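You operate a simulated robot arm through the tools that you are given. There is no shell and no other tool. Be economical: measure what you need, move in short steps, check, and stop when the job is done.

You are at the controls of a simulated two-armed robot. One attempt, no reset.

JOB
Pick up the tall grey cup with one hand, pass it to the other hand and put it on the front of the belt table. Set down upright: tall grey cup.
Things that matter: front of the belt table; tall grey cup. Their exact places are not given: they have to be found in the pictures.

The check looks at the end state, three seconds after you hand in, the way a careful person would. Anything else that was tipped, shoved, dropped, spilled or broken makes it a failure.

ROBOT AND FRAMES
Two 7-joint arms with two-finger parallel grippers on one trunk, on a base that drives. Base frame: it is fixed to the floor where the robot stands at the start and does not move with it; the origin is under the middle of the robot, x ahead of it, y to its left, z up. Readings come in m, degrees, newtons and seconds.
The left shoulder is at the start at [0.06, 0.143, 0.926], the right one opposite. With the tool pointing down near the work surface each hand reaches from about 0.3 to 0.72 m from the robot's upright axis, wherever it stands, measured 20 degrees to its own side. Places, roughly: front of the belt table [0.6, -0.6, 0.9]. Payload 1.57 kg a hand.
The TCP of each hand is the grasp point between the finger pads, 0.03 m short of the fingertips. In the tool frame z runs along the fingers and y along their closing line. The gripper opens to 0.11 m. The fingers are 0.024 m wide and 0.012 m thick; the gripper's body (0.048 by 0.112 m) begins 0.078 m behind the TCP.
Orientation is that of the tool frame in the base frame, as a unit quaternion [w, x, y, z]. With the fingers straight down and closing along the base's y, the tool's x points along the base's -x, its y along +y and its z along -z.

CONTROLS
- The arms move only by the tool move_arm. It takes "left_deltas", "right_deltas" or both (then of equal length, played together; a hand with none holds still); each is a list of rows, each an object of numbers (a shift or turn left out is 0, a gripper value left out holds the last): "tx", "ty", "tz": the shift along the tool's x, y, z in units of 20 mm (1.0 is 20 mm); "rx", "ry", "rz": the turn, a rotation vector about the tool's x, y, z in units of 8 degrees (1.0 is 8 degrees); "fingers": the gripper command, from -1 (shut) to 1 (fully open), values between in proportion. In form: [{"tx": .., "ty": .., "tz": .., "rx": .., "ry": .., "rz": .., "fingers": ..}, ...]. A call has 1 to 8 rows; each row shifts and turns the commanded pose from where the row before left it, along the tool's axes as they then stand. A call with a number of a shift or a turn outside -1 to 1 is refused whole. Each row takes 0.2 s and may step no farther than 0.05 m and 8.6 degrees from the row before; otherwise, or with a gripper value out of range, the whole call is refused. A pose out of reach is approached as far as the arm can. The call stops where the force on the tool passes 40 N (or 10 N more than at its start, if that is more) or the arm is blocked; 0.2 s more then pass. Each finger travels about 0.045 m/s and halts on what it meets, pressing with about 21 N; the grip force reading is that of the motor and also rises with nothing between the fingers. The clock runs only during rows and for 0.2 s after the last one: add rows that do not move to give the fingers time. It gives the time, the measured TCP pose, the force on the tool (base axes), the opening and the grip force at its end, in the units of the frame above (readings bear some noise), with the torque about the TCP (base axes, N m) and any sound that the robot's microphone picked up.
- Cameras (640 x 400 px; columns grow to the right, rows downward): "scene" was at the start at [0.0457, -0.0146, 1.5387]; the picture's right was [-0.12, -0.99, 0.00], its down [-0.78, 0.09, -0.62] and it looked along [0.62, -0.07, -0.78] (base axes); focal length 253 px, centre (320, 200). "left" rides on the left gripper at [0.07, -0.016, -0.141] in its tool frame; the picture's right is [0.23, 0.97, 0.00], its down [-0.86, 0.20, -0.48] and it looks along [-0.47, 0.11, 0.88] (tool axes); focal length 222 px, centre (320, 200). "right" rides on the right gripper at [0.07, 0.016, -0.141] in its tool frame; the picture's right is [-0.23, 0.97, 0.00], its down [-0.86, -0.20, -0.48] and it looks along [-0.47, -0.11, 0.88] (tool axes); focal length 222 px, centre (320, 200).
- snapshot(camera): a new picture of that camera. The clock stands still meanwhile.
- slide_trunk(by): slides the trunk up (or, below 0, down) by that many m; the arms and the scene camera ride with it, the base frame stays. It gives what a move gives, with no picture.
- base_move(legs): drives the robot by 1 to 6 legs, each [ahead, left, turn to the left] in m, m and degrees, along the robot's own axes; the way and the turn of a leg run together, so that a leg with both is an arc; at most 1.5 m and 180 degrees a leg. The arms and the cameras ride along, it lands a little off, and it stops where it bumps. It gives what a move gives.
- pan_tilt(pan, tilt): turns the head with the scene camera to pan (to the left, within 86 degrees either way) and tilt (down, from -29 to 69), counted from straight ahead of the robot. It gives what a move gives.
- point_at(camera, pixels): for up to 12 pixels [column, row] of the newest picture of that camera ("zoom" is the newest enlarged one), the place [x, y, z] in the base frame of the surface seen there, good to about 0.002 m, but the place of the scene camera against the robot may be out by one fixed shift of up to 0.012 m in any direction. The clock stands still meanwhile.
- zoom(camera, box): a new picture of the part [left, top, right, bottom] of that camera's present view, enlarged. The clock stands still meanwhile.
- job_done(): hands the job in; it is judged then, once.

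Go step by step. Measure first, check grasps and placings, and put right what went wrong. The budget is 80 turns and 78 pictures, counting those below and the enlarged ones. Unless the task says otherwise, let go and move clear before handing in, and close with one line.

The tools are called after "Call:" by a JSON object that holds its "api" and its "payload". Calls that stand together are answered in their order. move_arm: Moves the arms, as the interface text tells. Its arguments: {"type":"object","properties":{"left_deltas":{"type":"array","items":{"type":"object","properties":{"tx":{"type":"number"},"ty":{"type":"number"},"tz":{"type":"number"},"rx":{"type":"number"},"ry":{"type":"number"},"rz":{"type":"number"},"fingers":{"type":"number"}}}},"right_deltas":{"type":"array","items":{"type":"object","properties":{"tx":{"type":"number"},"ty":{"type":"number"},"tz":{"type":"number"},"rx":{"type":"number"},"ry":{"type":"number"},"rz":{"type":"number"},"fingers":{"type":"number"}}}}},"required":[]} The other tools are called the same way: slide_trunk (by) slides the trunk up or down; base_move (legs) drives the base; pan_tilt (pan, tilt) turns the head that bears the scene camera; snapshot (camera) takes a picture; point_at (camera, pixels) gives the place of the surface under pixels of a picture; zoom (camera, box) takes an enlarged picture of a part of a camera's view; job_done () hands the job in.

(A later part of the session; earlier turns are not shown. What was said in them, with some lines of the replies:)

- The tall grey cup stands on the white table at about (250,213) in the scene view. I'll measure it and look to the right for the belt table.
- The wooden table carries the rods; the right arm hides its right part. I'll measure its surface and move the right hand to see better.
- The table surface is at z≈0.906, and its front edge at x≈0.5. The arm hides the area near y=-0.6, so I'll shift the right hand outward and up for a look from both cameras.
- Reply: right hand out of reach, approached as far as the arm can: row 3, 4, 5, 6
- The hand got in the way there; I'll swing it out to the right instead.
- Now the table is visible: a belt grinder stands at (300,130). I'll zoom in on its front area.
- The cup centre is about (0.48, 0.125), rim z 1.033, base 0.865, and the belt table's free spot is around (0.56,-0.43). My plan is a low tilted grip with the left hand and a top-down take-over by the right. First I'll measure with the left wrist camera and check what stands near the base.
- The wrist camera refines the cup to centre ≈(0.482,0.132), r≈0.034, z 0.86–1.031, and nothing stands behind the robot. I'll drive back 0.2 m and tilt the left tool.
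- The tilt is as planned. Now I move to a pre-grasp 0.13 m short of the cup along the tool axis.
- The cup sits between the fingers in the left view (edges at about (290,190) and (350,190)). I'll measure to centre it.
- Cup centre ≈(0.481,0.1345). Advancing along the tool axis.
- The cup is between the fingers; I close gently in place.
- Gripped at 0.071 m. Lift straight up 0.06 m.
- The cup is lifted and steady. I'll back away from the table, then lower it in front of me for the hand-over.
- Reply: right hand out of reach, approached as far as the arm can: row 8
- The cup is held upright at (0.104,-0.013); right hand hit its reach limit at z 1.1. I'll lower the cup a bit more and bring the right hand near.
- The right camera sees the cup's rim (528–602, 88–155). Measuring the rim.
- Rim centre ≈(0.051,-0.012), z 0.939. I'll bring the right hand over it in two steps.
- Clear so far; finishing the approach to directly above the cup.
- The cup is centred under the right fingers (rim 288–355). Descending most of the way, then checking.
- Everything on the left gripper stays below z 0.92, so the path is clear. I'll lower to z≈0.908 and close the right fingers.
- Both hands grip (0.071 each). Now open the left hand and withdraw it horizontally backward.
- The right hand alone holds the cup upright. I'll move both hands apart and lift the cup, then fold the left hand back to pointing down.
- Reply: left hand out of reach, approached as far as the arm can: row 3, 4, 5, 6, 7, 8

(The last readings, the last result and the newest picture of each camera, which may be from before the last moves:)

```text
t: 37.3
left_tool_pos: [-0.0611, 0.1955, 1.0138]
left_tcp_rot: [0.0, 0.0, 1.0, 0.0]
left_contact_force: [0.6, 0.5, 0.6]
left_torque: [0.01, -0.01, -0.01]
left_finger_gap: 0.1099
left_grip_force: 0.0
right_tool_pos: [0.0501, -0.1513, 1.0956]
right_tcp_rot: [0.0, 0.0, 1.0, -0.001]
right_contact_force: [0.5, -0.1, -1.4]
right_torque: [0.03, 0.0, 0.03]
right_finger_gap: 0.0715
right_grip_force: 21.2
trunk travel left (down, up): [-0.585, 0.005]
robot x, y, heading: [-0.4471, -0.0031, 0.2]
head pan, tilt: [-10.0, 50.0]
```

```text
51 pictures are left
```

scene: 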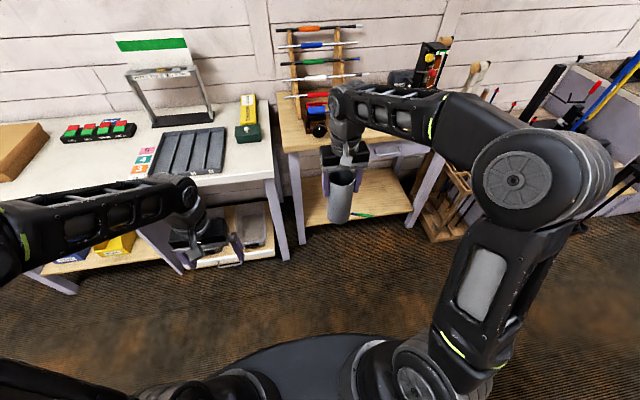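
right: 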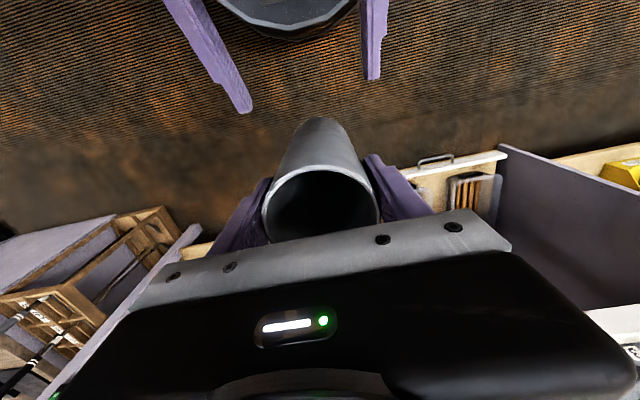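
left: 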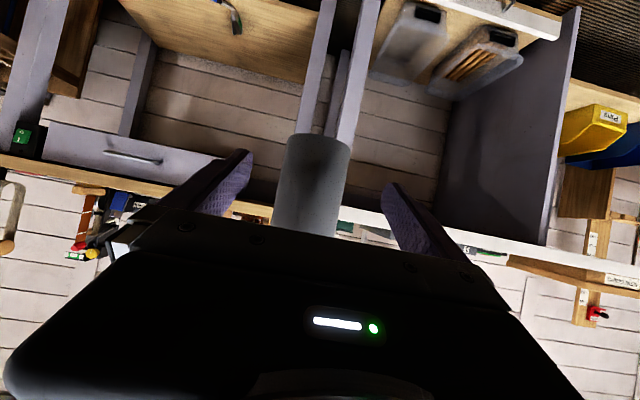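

The cup hangs upright in the right hand at rel (0.50,-0.15), base at z≈0.955. I'll raise the left hand, slide right 0.27 m and drive partway forward, then check.

Call:
{"api": "move_arm", "payload": {"left_deltas": [{"tz": -0.8, "tx": 0.5}, {"tz": -0.8, "tx": 0.5}, {"tz": -0.8, "tx": 0.3}, {"tz": -0.8, "tx": 0.3}, {"tz": -0.8}]}}

Call:
{"api": "base_move", "payload": {"legs": [[0, -0.273, 0], [0.36, 0, 0]]}}

Call:
{"api": "pan_tilt", "payload": {"pan": -25, "tilt": 50}}

Call:
{"api": "snapshot", "payload": {"camera": "scene"}}

Call:
{"api": "snapshot", "payload": {"camera": "right"}}

```text
t: 38.5
left_tool_pos: [-0.0943, 0.1954, 1.0936]
left_tcp_rot: [0.001, 0.0, 1.0, 0.0]
left_contact_force: [0.3, -0.2, -0.3]
left_torque: [0.0, -0.01, 0.01]
left_finger_gap: 0.1099
left_grip_force: 0.0
right_tool_pos: [0.0492, -0.1505, 1.0949]
right_tcp_rot: [0.001, 0.0, 1.0, -0.001]
right_contact_force: [-0.4, -1.0, -0.7]
right_torque: [-0.02, 0.02, -0.01]
right_finger_gap: 0.0714
right_grip_force: 21.3
trunk travel left (down, up): [-0.585, 0.005]
robot x, y, heading: [-0.447, 0.0032, 0.2]
head pan, tilt: [-10.0, 50.0]
```

```text
t: 39.8
left_tool_pos: [-0.081, 0.1015, 1.0927]
left_tcp_rot: [-0.001, -0.006, 1.0, 0.0]
left_contact_force: [1.3, 0.6, -0.1]
left_torque: [-0.02, 0.12, -0.01]
left_finger_gap: 0.11
left_grip_force: 0.0
right_tool_pos: [0.0672, -0.2405, 1.0935]
right_tcp_rot: [-0.001, -0.007, 1.0, 0.0]
right_contact_force: [0.8, -0.2, -1.8]
right_torque: [0.02, 0.1, 0.01]
right_finger_gap: 0.0715
right_grip_force: 21.0
trunk travel left (down, up): [-0.585, 0.005]
robot x, y, heading: [-0.4339, -0.097, 0.9]
head pan, tilt: [-10.0, 50.0]
stopped in leg 1: the robot was blocked; the commanded pose is now the measured one
```

```text
t: 40.5
left_tool_pos: [-0.0844, 0.103, 1.0947]
left_tcp_rot: [0.0, -0.007, 1.0, 0.0]
left_contact_force: [-0.5, 0.0, 0.0]
left_torque: [0.03, 0.01, 0.03]
left_finger_gap: 0.1099
left_grip_force: 0.1
right_tool_pos: [0.0636, -0.2402, 1.0954]
right_tcp_rot: [0.0, -0.007, 1.0, 0.0]
right_contact_force: [-0.1, -1.0, -1.0]
right_torque: [0.04, 0.06, 0.0]
right_finger_gap: 0.0714
right_grip_force: 21.6
trunk travel left (down, up): [-0.585, 0.005]
robot x, y, heading: [-0.4376, -0.0953, 0.7]
head pan, tilt: [-25.0, 50.0]
```

```text
50 pictures are left
```

scene: 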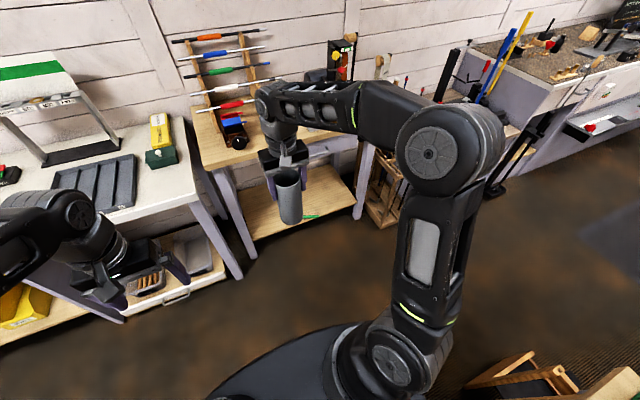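

```text
49 pictures are left
```

right: 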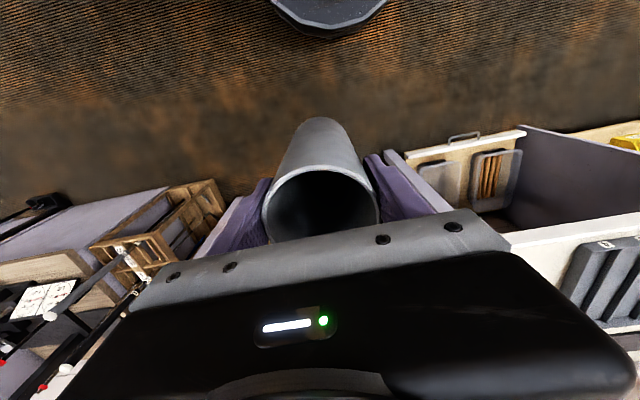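

The base bumped something on the right at y≈-0.1. I'll look right to see what it was.

Call:
{"api": "pan_tilt", "payload": {"pan": -80, "tilt": 60}}

Call:
{"api": "snapshot", "payload": {"camera": "scene"}}

```text
t: 41.8
left_tool_pos: [-0.0845, 0.1034, 1.0948]
left_tcp_rot: [0.002, -0.007, 1.0, 0.0]
left_contact_force: [0.7, 0.7, 0.4]
left_torque: [-0.04, -0.04, 0.02]
left_finger_gap: 0.1099
left_grip_force: 0.0
right_tool_pos: [0.0633, -0.2394, 1.0979]
right_tcp_rot: [0.001, -0.008, 1.0, 0.0]
right_contact_force: [0.3, -0.2, -0.9]
right_torque: [0.01, -0.01, 0.01]
right_finger_gap: 0.0714
right_grip_force: 21.1
trunk travel left (down, up): [-0.585, 0.005]
robot x, y, heading: [-0.437, -0.0967, 0.6]
head pan, tilt: [-80.0, 60.0]
```

```text
48 pictures are left
```

scene: 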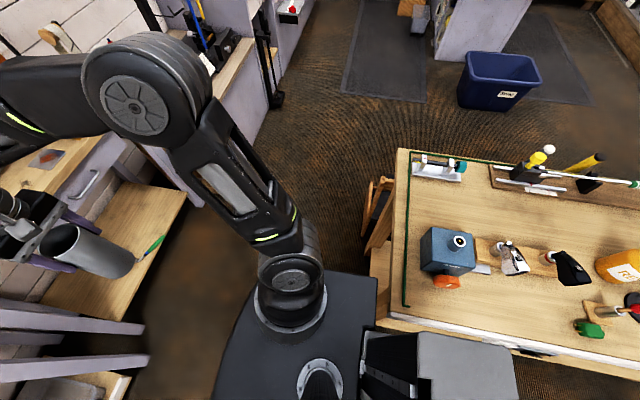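

A workbench stands right behind me on the right, and the base touched its side; the things on it look undisturbed. I'll measure its front-left edge.

Call:
{"api": "point_at", "payload": {"camera": "scene", "pixels": [[395, 240], [385, 310], [400, 155], [368, 330], [345, 275], [370, 215], [440, 335], [380, 270], [300, 340]]}}

Call:
{"api": "zoom", "payload": {"camera": "scene", "box": [330, 130, 640, 400]}}

```text
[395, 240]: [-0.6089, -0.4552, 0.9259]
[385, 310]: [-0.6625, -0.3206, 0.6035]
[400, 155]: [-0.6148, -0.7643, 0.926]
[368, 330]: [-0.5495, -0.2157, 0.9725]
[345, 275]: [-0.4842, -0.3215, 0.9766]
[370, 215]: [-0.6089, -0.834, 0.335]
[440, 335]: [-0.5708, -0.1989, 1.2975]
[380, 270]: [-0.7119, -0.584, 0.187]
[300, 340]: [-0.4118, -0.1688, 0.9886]
```

```text
1.48 times, centred on (485, 265) of scene
```

zoom: 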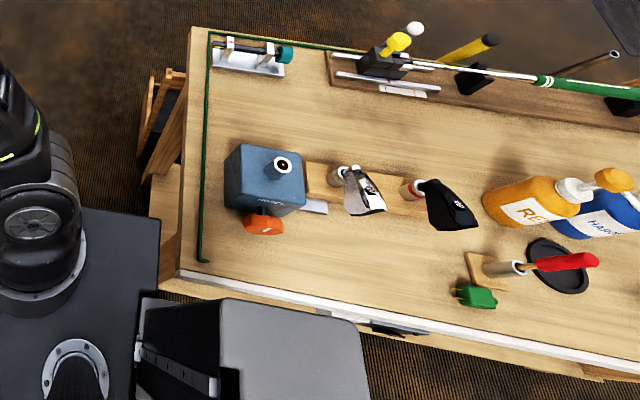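

The bench edge is at x≈-0.61, y<-0.3, so I need to go forward before going right. Forward 0.25 m, then right 0.18 m.

Call:
{"api": "base_move", "payload": {"legs": [[0.25, 0.01, -0.6], [0, -0.185, 0]]}}

Call:
{"api": "snapshot", "payload": {"camera": "scene"}}

Call:
{"api": "pan_tilt", "payload": {"pan": -20, "tilt": 50}}

Call:
{"api": "snapshot", "payload": {"camera": "scene"}}

```text
t: 44.8
left_tool_pos: [0.1693, -0.0752, 1.0952]
left_tcp_rot: [0.001, -0.003, 1.0, 0.0]
left_contact_force: [-0.4, -0.2, 0.3]
left_torque: [0.01, 0.03, 0.01]
left_finger_gap: 0.1098
left_grip_force: 0.1
right_tool_pos: [0.3158, -0.4187, 1.0963]
right_tcp_rot: [0.001, -0.003, 1.0, 0.0]
right_contact_force: [-0.1, 0.2, -1.2]
right_torque: [0.06, 0.02, -0.01]
right_finger_gap: 0.0711
right_grip_force: 20.9
trunk travel left (down, up): [-0.585, 0.005]
robot x, y, heading: [-0.186, -0.2713, 0.4]
head pan, tilt: [-80.0, 60.0]
```

```text
46 pictures are left
```

scene: 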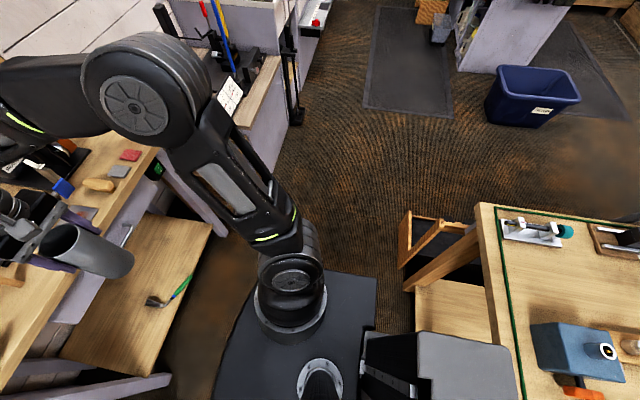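

```text
t: 46.1
left_tool_pos: [0.1691, -0.0736, 1.0945]
left_tcp_rot: [0.001, -0.003, 1.0, 0.001]
left_contact_force: [0.6, 0.5, -0.4]
left_torque: [-0.02, 0.0, -0.01]
left_finger_gap: 0.11
left_grip_force: 0.1
right_tool_pos: [0.3145, -0.4186, 1.0959]
right_tcp_rot: [0.001, -0.004, 1.0, 0.001]
right_contact_force: [1.0, 0.3, -0.2]
right_torque: [-0.01, 0.01, 0.02]
right_finger_gap: 0.0715
right_grip_force: 20.9
trunk travel left (down, up): [-0.585, 0.005]
robot x, y, heading: [-0.1835, -0.2698, 0.4]
head pan, tilt: [-20.0, 50.0]
```

```text
45 pictures are left
```

scene: 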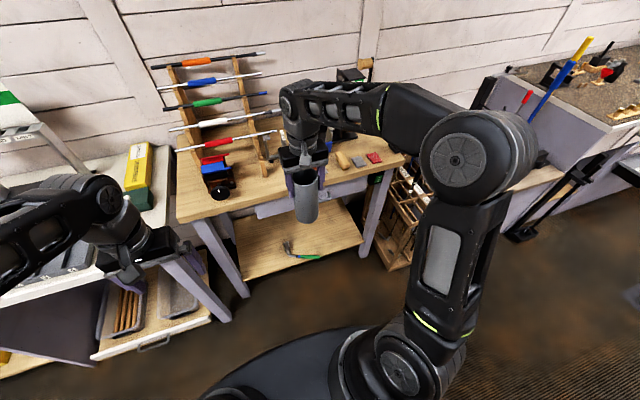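

Good position. I'll check rod ends and obstacles near the target before going in.

Call:
{"api": "point_at", "payload": {"camera": "scene", "pixels": [[275, 131], [278, 109], [264, 54], [260, 73], [265, 94], [265, 175], [268, 160], [345, 160], [330, 185], [375, 158], [235, 195], [270, 192]]}}

Call:
{"api": "zoom", "payload": {"camera": "scene", "box": [220, 60, 420, 220]}}

```text
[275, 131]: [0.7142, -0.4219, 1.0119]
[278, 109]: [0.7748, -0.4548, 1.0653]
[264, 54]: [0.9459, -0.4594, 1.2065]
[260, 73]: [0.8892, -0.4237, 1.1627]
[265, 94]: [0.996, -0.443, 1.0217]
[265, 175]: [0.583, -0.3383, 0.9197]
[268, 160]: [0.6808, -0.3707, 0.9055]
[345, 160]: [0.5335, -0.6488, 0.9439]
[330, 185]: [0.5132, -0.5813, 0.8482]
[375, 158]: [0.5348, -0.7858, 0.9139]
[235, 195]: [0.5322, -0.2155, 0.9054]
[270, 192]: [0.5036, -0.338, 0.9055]
```

```text
2.50 times, centred on (320, 140) of scene
```

zoom: 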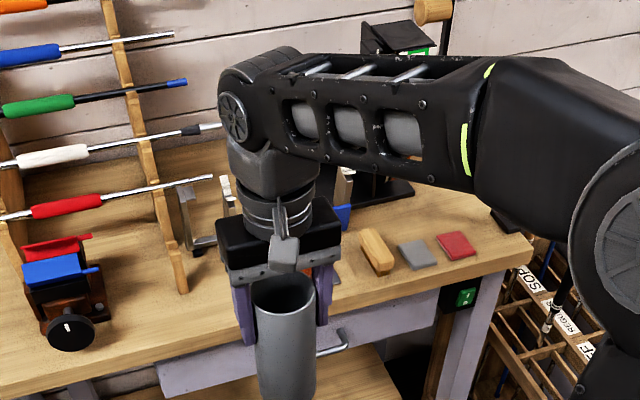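

Clear: rods are at x≥0.71 and the wedge is at y≈-0.335. Drive forward 0.24 m.

Call:
{"api": "base_move", "payload": {"legs": [[0.24, -0.005, 0]]}}

Call:
{"api": "snapshot", "payload": {"camera": "right"}}

Call:
{"api": "snapshot", "payload": {"camera": "scene"}}

```text
t: 47.8
left_tool_pos: [0.4065, -0.0775, 1.0946]
left_tcp_rot: [0.0, -0.003, 1.0, 0.0]
left_contact_force: [-0.6, -0.5, -0.1]
left_torque: [-0.01, 0.01, -0.03]
left_finger_gap: 0.1099
left_grip_force: 0.2
right_tool_pos: [0.5521, -0.4211, 1.096]
right_tcp_rot: [0.001, -0.004, 1.0, 0.0]
right_contact_force: [0.6, 0.4, -0.4]
right_torque: [0.0, 0.03, -0.01]
right_finger_gap: 0.0713
right_grip_force: 20.8
trunk travel left (down, up): [-0.585, 0.005]
robot x, y, heading: [0.0569, -0.2734, 0.4]
head pan, tilt: [-20.0, 50.0]
```

```text
43 pictures are left
```

right: 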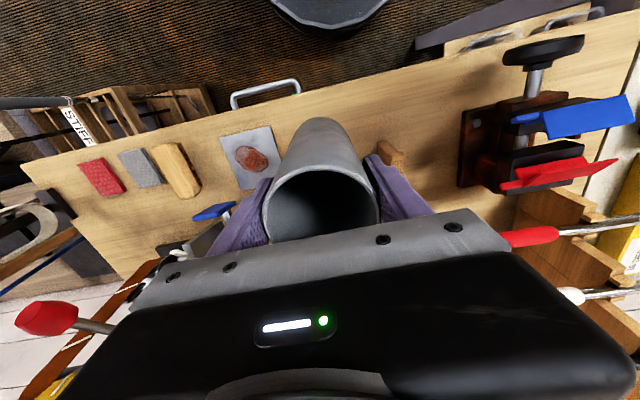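

```text
42 pictures are left
```

scene: 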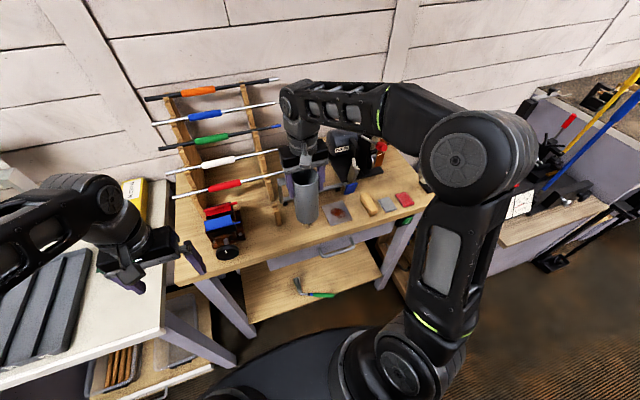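

The cup is above the free spot between the plate (220–280,130–190) and the wooden wedge (390,155). Measuring with the right camera.

Call:
{"api": "point_at", "payload": {"camera": "right", "pixels": [[267, 127], [281, 170], [222, 136], [245, 190], [385, 145], [400, 152], [380, 120], [295, 105], [330, 100], [318, 119], [225, 208]]}}

```text
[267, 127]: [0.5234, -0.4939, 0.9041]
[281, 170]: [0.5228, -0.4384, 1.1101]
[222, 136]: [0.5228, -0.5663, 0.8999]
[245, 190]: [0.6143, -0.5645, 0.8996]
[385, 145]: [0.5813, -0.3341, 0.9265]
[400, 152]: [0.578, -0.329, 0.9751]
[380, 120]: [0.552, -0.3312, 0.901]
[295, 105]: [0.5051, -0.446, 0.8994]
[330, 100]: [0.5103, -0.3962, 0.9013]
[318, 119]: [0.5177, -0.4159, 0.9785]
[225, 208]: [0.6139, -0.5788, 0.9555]
```

Table z≈0.900, plate edge y=-0.494, wedge y≈-0.335: the spot is free. Lowering 0.05 m, then in fine steps to contact.

Call:
{"api": "move_arm", "payload": {"right_deltas": [{"tx": -0.4, "tz": 0.4}, {"tz": 0.7}, {"tz": 0.7}, {"tz": 0.5}, {"tz": 0.2}]}}

Call:
{"api": "snapshot", "payload": {"camera": "right"}}

Call:
{"api": "zoom", "payload": {"camera": "scene", "box": [250, 130, 380, 250]}}

```text
t: 49.0
left_tool_pos: [0.4053, -0.0762, 1.0945]
left_tcp_rot: [0.0, -0.003, 1.0, 0.0]
left_contact_force: [0.2, 0.7, 0.0]
left_torque: [0.01, 0.0, -0.02]
left_finger_gap: 0.11
left_grip_force: 0.1
right_tool_pos: [0.56, -0.4211, 1.0464]
right_tcp_rot: [0.0, -0.003, 1.0, 0.001]
right_contact_force: [-0.4, -0.1, -0.7]
right_torque: [0.02, 0.02, 0.01]
right_finger_gap: 0.0713
right_grip_force: 20.6
trunk travel left (down, up): [-0.585, 0.005]
robot x, y, heading: [0.054, -0.2722, 0.5]
head pan, tilt: [-20.0, 50.0]
```

```text
41 pictures are left
```

right: 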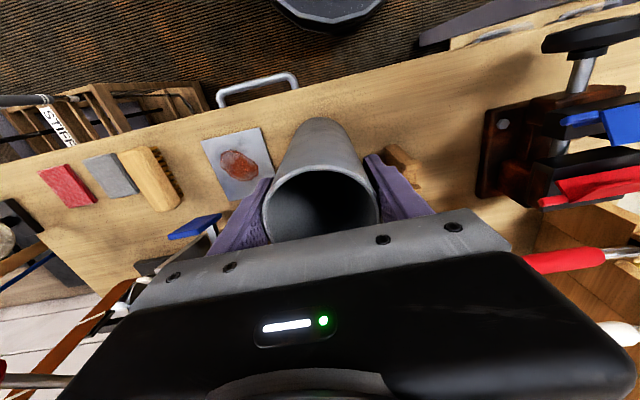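

```text
3.33 times, centred on (315, 190) of scene
```

zoom: 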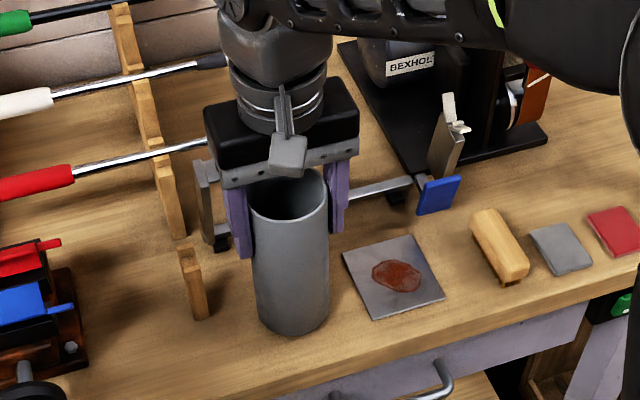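

About 6 mm remain. Fine steps down.

Call:
{"api": "move_arm", "payload": {"right_deltas": [{"tz": 0.1}, {"tz": 0.1}, {"tz": 0.08}]}}

```text
t: 49.8
left_tool_pos: [0.4052, -0.0775, 1.0943]
left_tcp_rot: [0.001, -0.004, 1.0, 0.0]
left_contact_force: [-0.2, 0.1, -0.4]
left_torque: [0.0, 0.0, -0.01]
left_finger_gap: 0.1098
left_grip_force: 0.1
right_tool_pos: [0.5592, -0.4221, 1.0403]
right_tcp_rot: [0.001, -0.003, 1.0, 0.001]
right_contact_force: [0.3, 0.1, -0.8]
right_torque: [0.0, 0.02, -0.02]
right_finger_gap: 0.0712
right_grip_force: 20.8
trunk travel left (down, up): [-0.585, 0.005]
robot x, y, heading: [0.0537, -0.2773, 0.3]
head pan, tilt: [-20.0, 50.0]
```

Call:
{"api": "move_arm", "payload": {"right_deltas": [{"tz": 0.06}, {"tz": 0.06}]}}

```text
t: 50.4
left_tool_pos: [0.4054, -0.0771, 1.0951]
left_tcp_rot: [0.001, -0.003, 1.0, 0.001]
left_contact_force: [0.1, -0.1, 0.0]
left_torque: [-0.02, 0.02, 0.01]
left_finger_gap: 0.1099
left_grip_force: 0.0
right_tool_pos: [0.5587, -0.4221, 1.0394]
right_tcp_rot: [0.002, -0.004, 1.0, -0.001]
right_contact_force: [-1.7, -2.0, 9.3]
right_torque: [-0.22, 0.38, 0.03]
right_finger_gap: 0.0714
right_grip_force: 21.8
trunk travel left (down, up): [-0.585, 0.005]
robot x, y, heading: [0.0547, -0.2742, 0.4]
head pan, tilt: [-20.0, 50.0]
```

The force rose to 9 N, so the cup is on the table. I'll ease off a hair, open, and go straight up.

Call:
{"api": "move_arm", "payload": {"right_deltas": [{"tz": -0.05}, {"fingers": -0.2}, {"fingers": 0.4}, {"fingers": 1}, {"fingers": 1}, {"fingers": 1}]}}

Call:
{"api": "snapshot", "payload": {"camera": "right"}}

```text
t: 51.8
left_tool_pos: [0.4062, -0.0778, 1.0949]
left_tcp_rot: [0.001, -0.003, 1.0, 0.0]
left_contact_force: [0.5, 0.5, 0.0]
left_torque: [0.01, -0.02, 0.0]
left_finger_gap: 0.1102
left_grip_force: 0.2
right_tool_pos: [0.559, -0.4211, 1.0407]
right_tcp_rot: [0.001, -0.003, 1.0, 0.0]
right_contact_force: [1.5, 0.0, -0.4]
right_torque: [0.02, -0.03, -0.03]
right_finger_gap: 0.11
right_grip_force: 0.0
trunk travel left (down, up): [-0.585, 0.005]
robot x, y, heading: [0.0489, -0.2747, 0.5]
head pan, tilt: [-20.0, 50.0]
```

```text
39 pictures are left
```

right: 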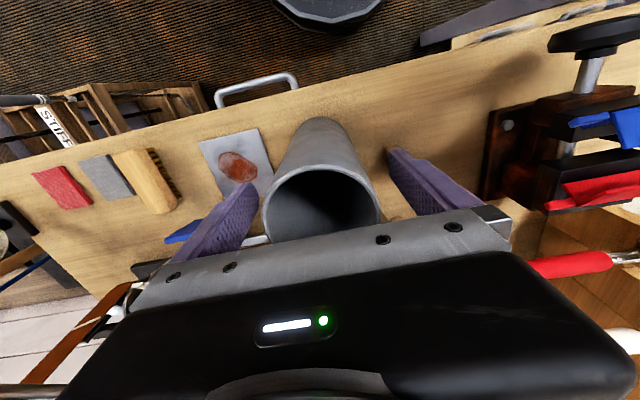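

Released, and the cup stands. Straight up now.

Call:
{"api": "move_arm", "payload": {"right_deltas": [{"tz": -0.6}, {"tz": -0.8}, {"tz": -0.8}, {"tz": -0.8}, {"tz": -0.8}, {"tz": -0.5}]}}

Call:
{"api": "snapshot", "payload": {"camera": "right"}}

```text
t: 53.2
left_tool_pos: [0.4048, -0.0767, 1.0935]
left_tcp_rot: [0.001, -0.004, 1.0, 0.0]
left_contact_force: [0.3, 0.1, -0.1]
left_torque: [0.04, 0.04, 0.02]
left_finger_gap: 0.1101
left_grip_force: 0.1
right_tool_pos: [0.5586, -0.4205, 1.1252]
right_tcp_rot: [0.001, -0.004, 1.0, 0.001]
right_contact_force: [-0.7, -0.2, 0.2]
right_torque: [-0.01, -0.01, -0.03]
right_finger_gap: 0.11
right_grip_force: 0.1
trunk travel left (down, up): [-0.585, 0.005]
robot x, y, heading: [0.0532, -0.2761, 0.4]
head pan, tilt: [-20.0, 50.0]
```

```text
38 pictures are left
```

right: 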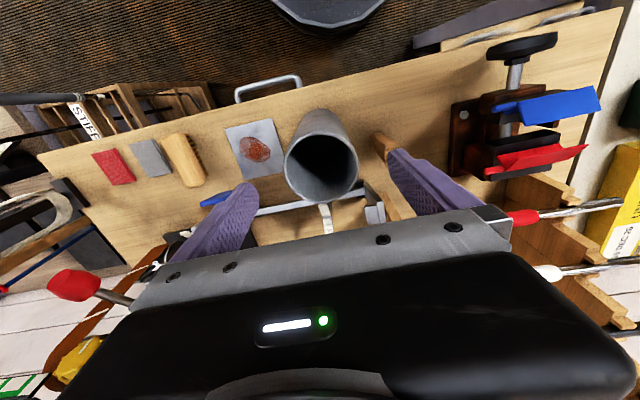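

The fingertips are clear of the rim (tips 1.095, rim 1.071). Back the robot off 0.2 m and look at the result.

Call:
{"api": "base_move", "payload": {"legs": [[-0.2, 0, 0]]}}

Call:
{"api": "snapshot", "payload": {"camera": "scene"}}

Call:
{"api": "zoom", "payload": {"camera": "scene", "box": [180, 60, 420, 240]}}

Call:
{"api": "pan_tilt", "payload": {"pan": -84, "tilt": 50}}

Call:
{"api": "snapshot", "payload": {"camera": "scene"}}

```text
t: 54.8
left_tool_pos: [0.2055, -0.0793, 1.0952]
left_tcp_rot: [0.002, -0.003, 1.0, 0.0]
left_contact_force: [0.3, 0.4, 0.5]
left_torque: [0.0, -0.05, 0.0]
left_finger_gap: 0.1099
left_grip_force: 0.0
right_tool_pos: [0.3583, -0.4225, 1.1268]
right_tcp_rot: [0.002, -0.003, 1.0, 0.0]
right_contact_force: [0.2, 0.0, -0.1]
right_torque: [0.01, -0.05, 0.0]
right_finger_gap: 0.1101
right_grip_force: 0.0
trunk travel left (down, up): [-0.585, 0.005]
robot x, y, heading: [-0.145, -0.2762, 0.4]
head pan, tilt: [-20.0, 50.0]
```

```text
37 pictures are left
```

scene: 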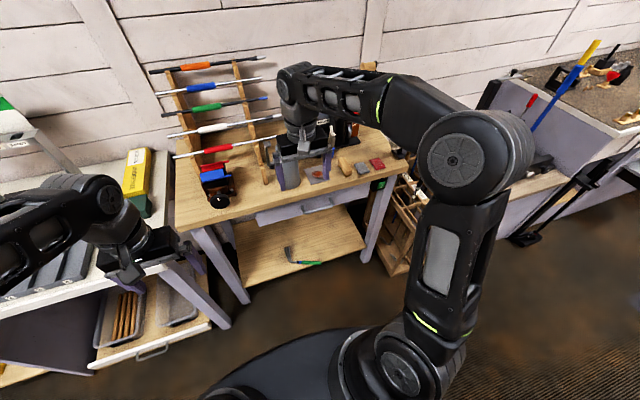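

```text
2.22 times, centred on (300, 150) of scene
```

zoom: 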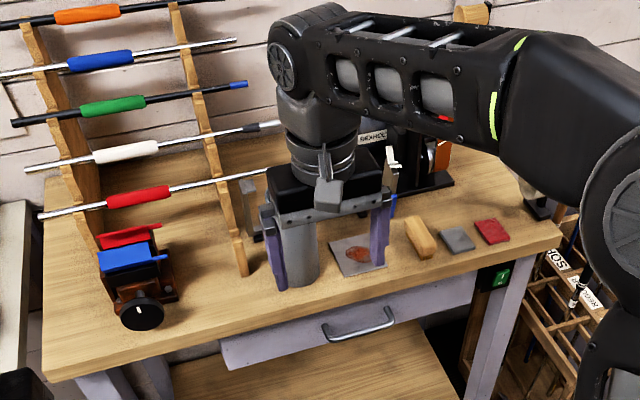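

```text
t: 56.1
left_tool_pos: [0.2059, -0.0788, 1.0941]
left_tcp_rot: [0.002, -0.003, 1.0, -0.001]
left_contact_force: [0.6, -0.4, 0.2]
left_torque: [-0.03, 0.03, 0.02]
left_finger_gap: 0.11
left_grip_force: 0.1
right_tool_pos: [0.3585, -0.4233, 1.1247]
right_tcp_rot: [0.001, -0.002, 1.0, 0.0]
right_contact_force: [0.0, -1.2, -1.0]
right_torque: [0.02, 0.01, 0.01]
right_finger_gap: 0.1102
right_grip_force: 0.0
trunk travel left (down, up): [-0.585, 0.005]
robot x, y, heading: [-0.1484, -0.2779, 0.2]
head pan, tilt: [-84.0, 50.0]
```

```text
35 pictures are left
```

scene: 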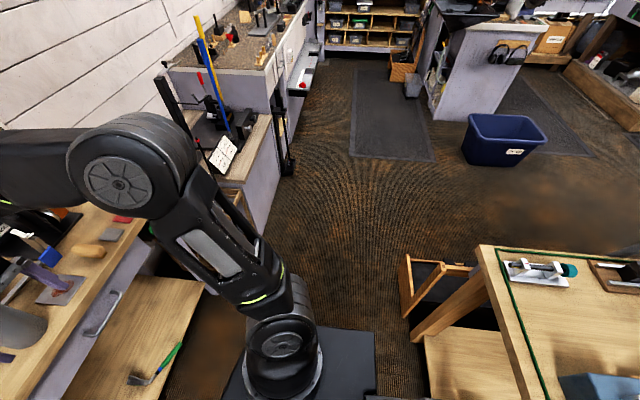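

The cup stands on the front of the table. I'll take one last clear look with the right wrist camera.

Call:
{"api": "snapshot", "payload": {"camera": "right"}}

Call:
{"api": "move_arm", "payload": {"right_deltas": [{"ty": -1, "tx": 0.3}, {"ty": -1, "tx": 0.3}, {"ty": -1, "tx": 0.3}, {"ty": -1, "tx": 0.3}, {"ty": -1, "tx": 0.3}, {"ty": -1, "tx": 0.3}, {"ty": -1, "tx": 0.3}]}}

Call:
{"api": "pan_tilt", "payload": {"pan": -10, "tilt": 40}}

Call:
{"api": "snapshot", "payload": {"camera": "scene"}}

```text
34 pictures are left
```

right: 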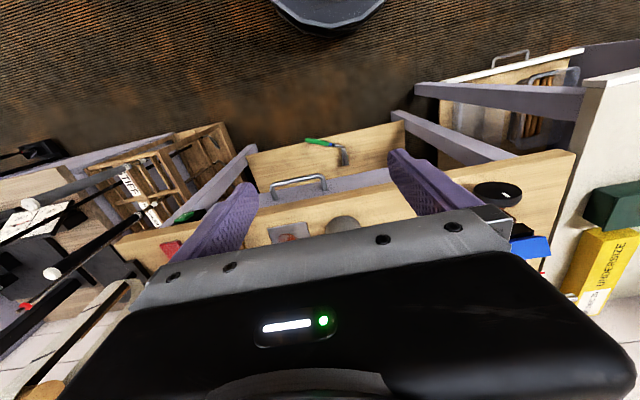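

```text
t: 57.8
left_tool_pos: [0.2065, -0.0789, 1.0952]
left_tcp_rot: [0.002, -0.002, 1.0, 0.001]
left_contact_force: [0.8, -0.5, 0.3]
left_torque: [-0.04, 0.0, -0.01]
left_finger_gap: 0.1099
left_grip_force: 0.1
right_tool_pos: [0.3191, -0.5625, 1.1261]
right_tcp_rot: [0.001, -0.003, 1.0, 0.0]
right_contact_force: [0.6, -0.6, 0.0]
right_torque: [0.0, 0.03, -0.02]
right_finger_gap: 0.1102
right_grip_force: 0.0
trunk travel left (down, up): [-0.585, 0.005]
robot x, y, heading: [-0.1482, -0.2739, 0.3]
head pan, tilt: [-84.0, 50.0]
```

```text
t: 59.2
left_tool_pos: [0.2076, -0.0782, 1.0954]
left_tcp_rot: [0.001, -0.003, 1.0, 0.0]
left_contact_force: [0.2, 0.1, -0.5]
left_torque: [0.0, -0.01, -0.01]
left_finger_gap: 0.1099
left_grip_force: 0.0
right_tool_pos: [0.3191, -0.5604, 1.1252]
right_tcp_rot: [0.0, -0.002, 1.0, 0.0]
right_contact_force: [0.5, 0.5, 0.9]
right_torque: [0.01, 0.01, -0.01]
right_finger_gap: 0.1099
right_grip_force: 0.0
trunk travel left (down, up): [-0.585, 0.005]
robot x, y, heading: [-0.1474, -0.2729, 0.3]
head pan, tilt: [-10.0, 40.0]
```

```text
33 pictures are left
```

scene: 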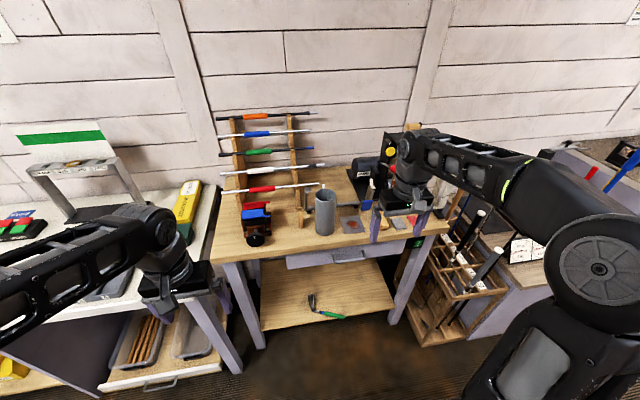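

The cup stands upright at (325,210) on the front of the belt table, both hands are clear, and the other things on the tables look undisturbed. Handing in.

Call:
{"api": "job_done", "payload": {}}

```text
The job is handed in.
```

The tall grey cup was picked up with the left hand, passed to the right hand, and set down upright on the front of the belt table. On the way, the base bumped the workbench behind it once; nothing on that bench looked moved.
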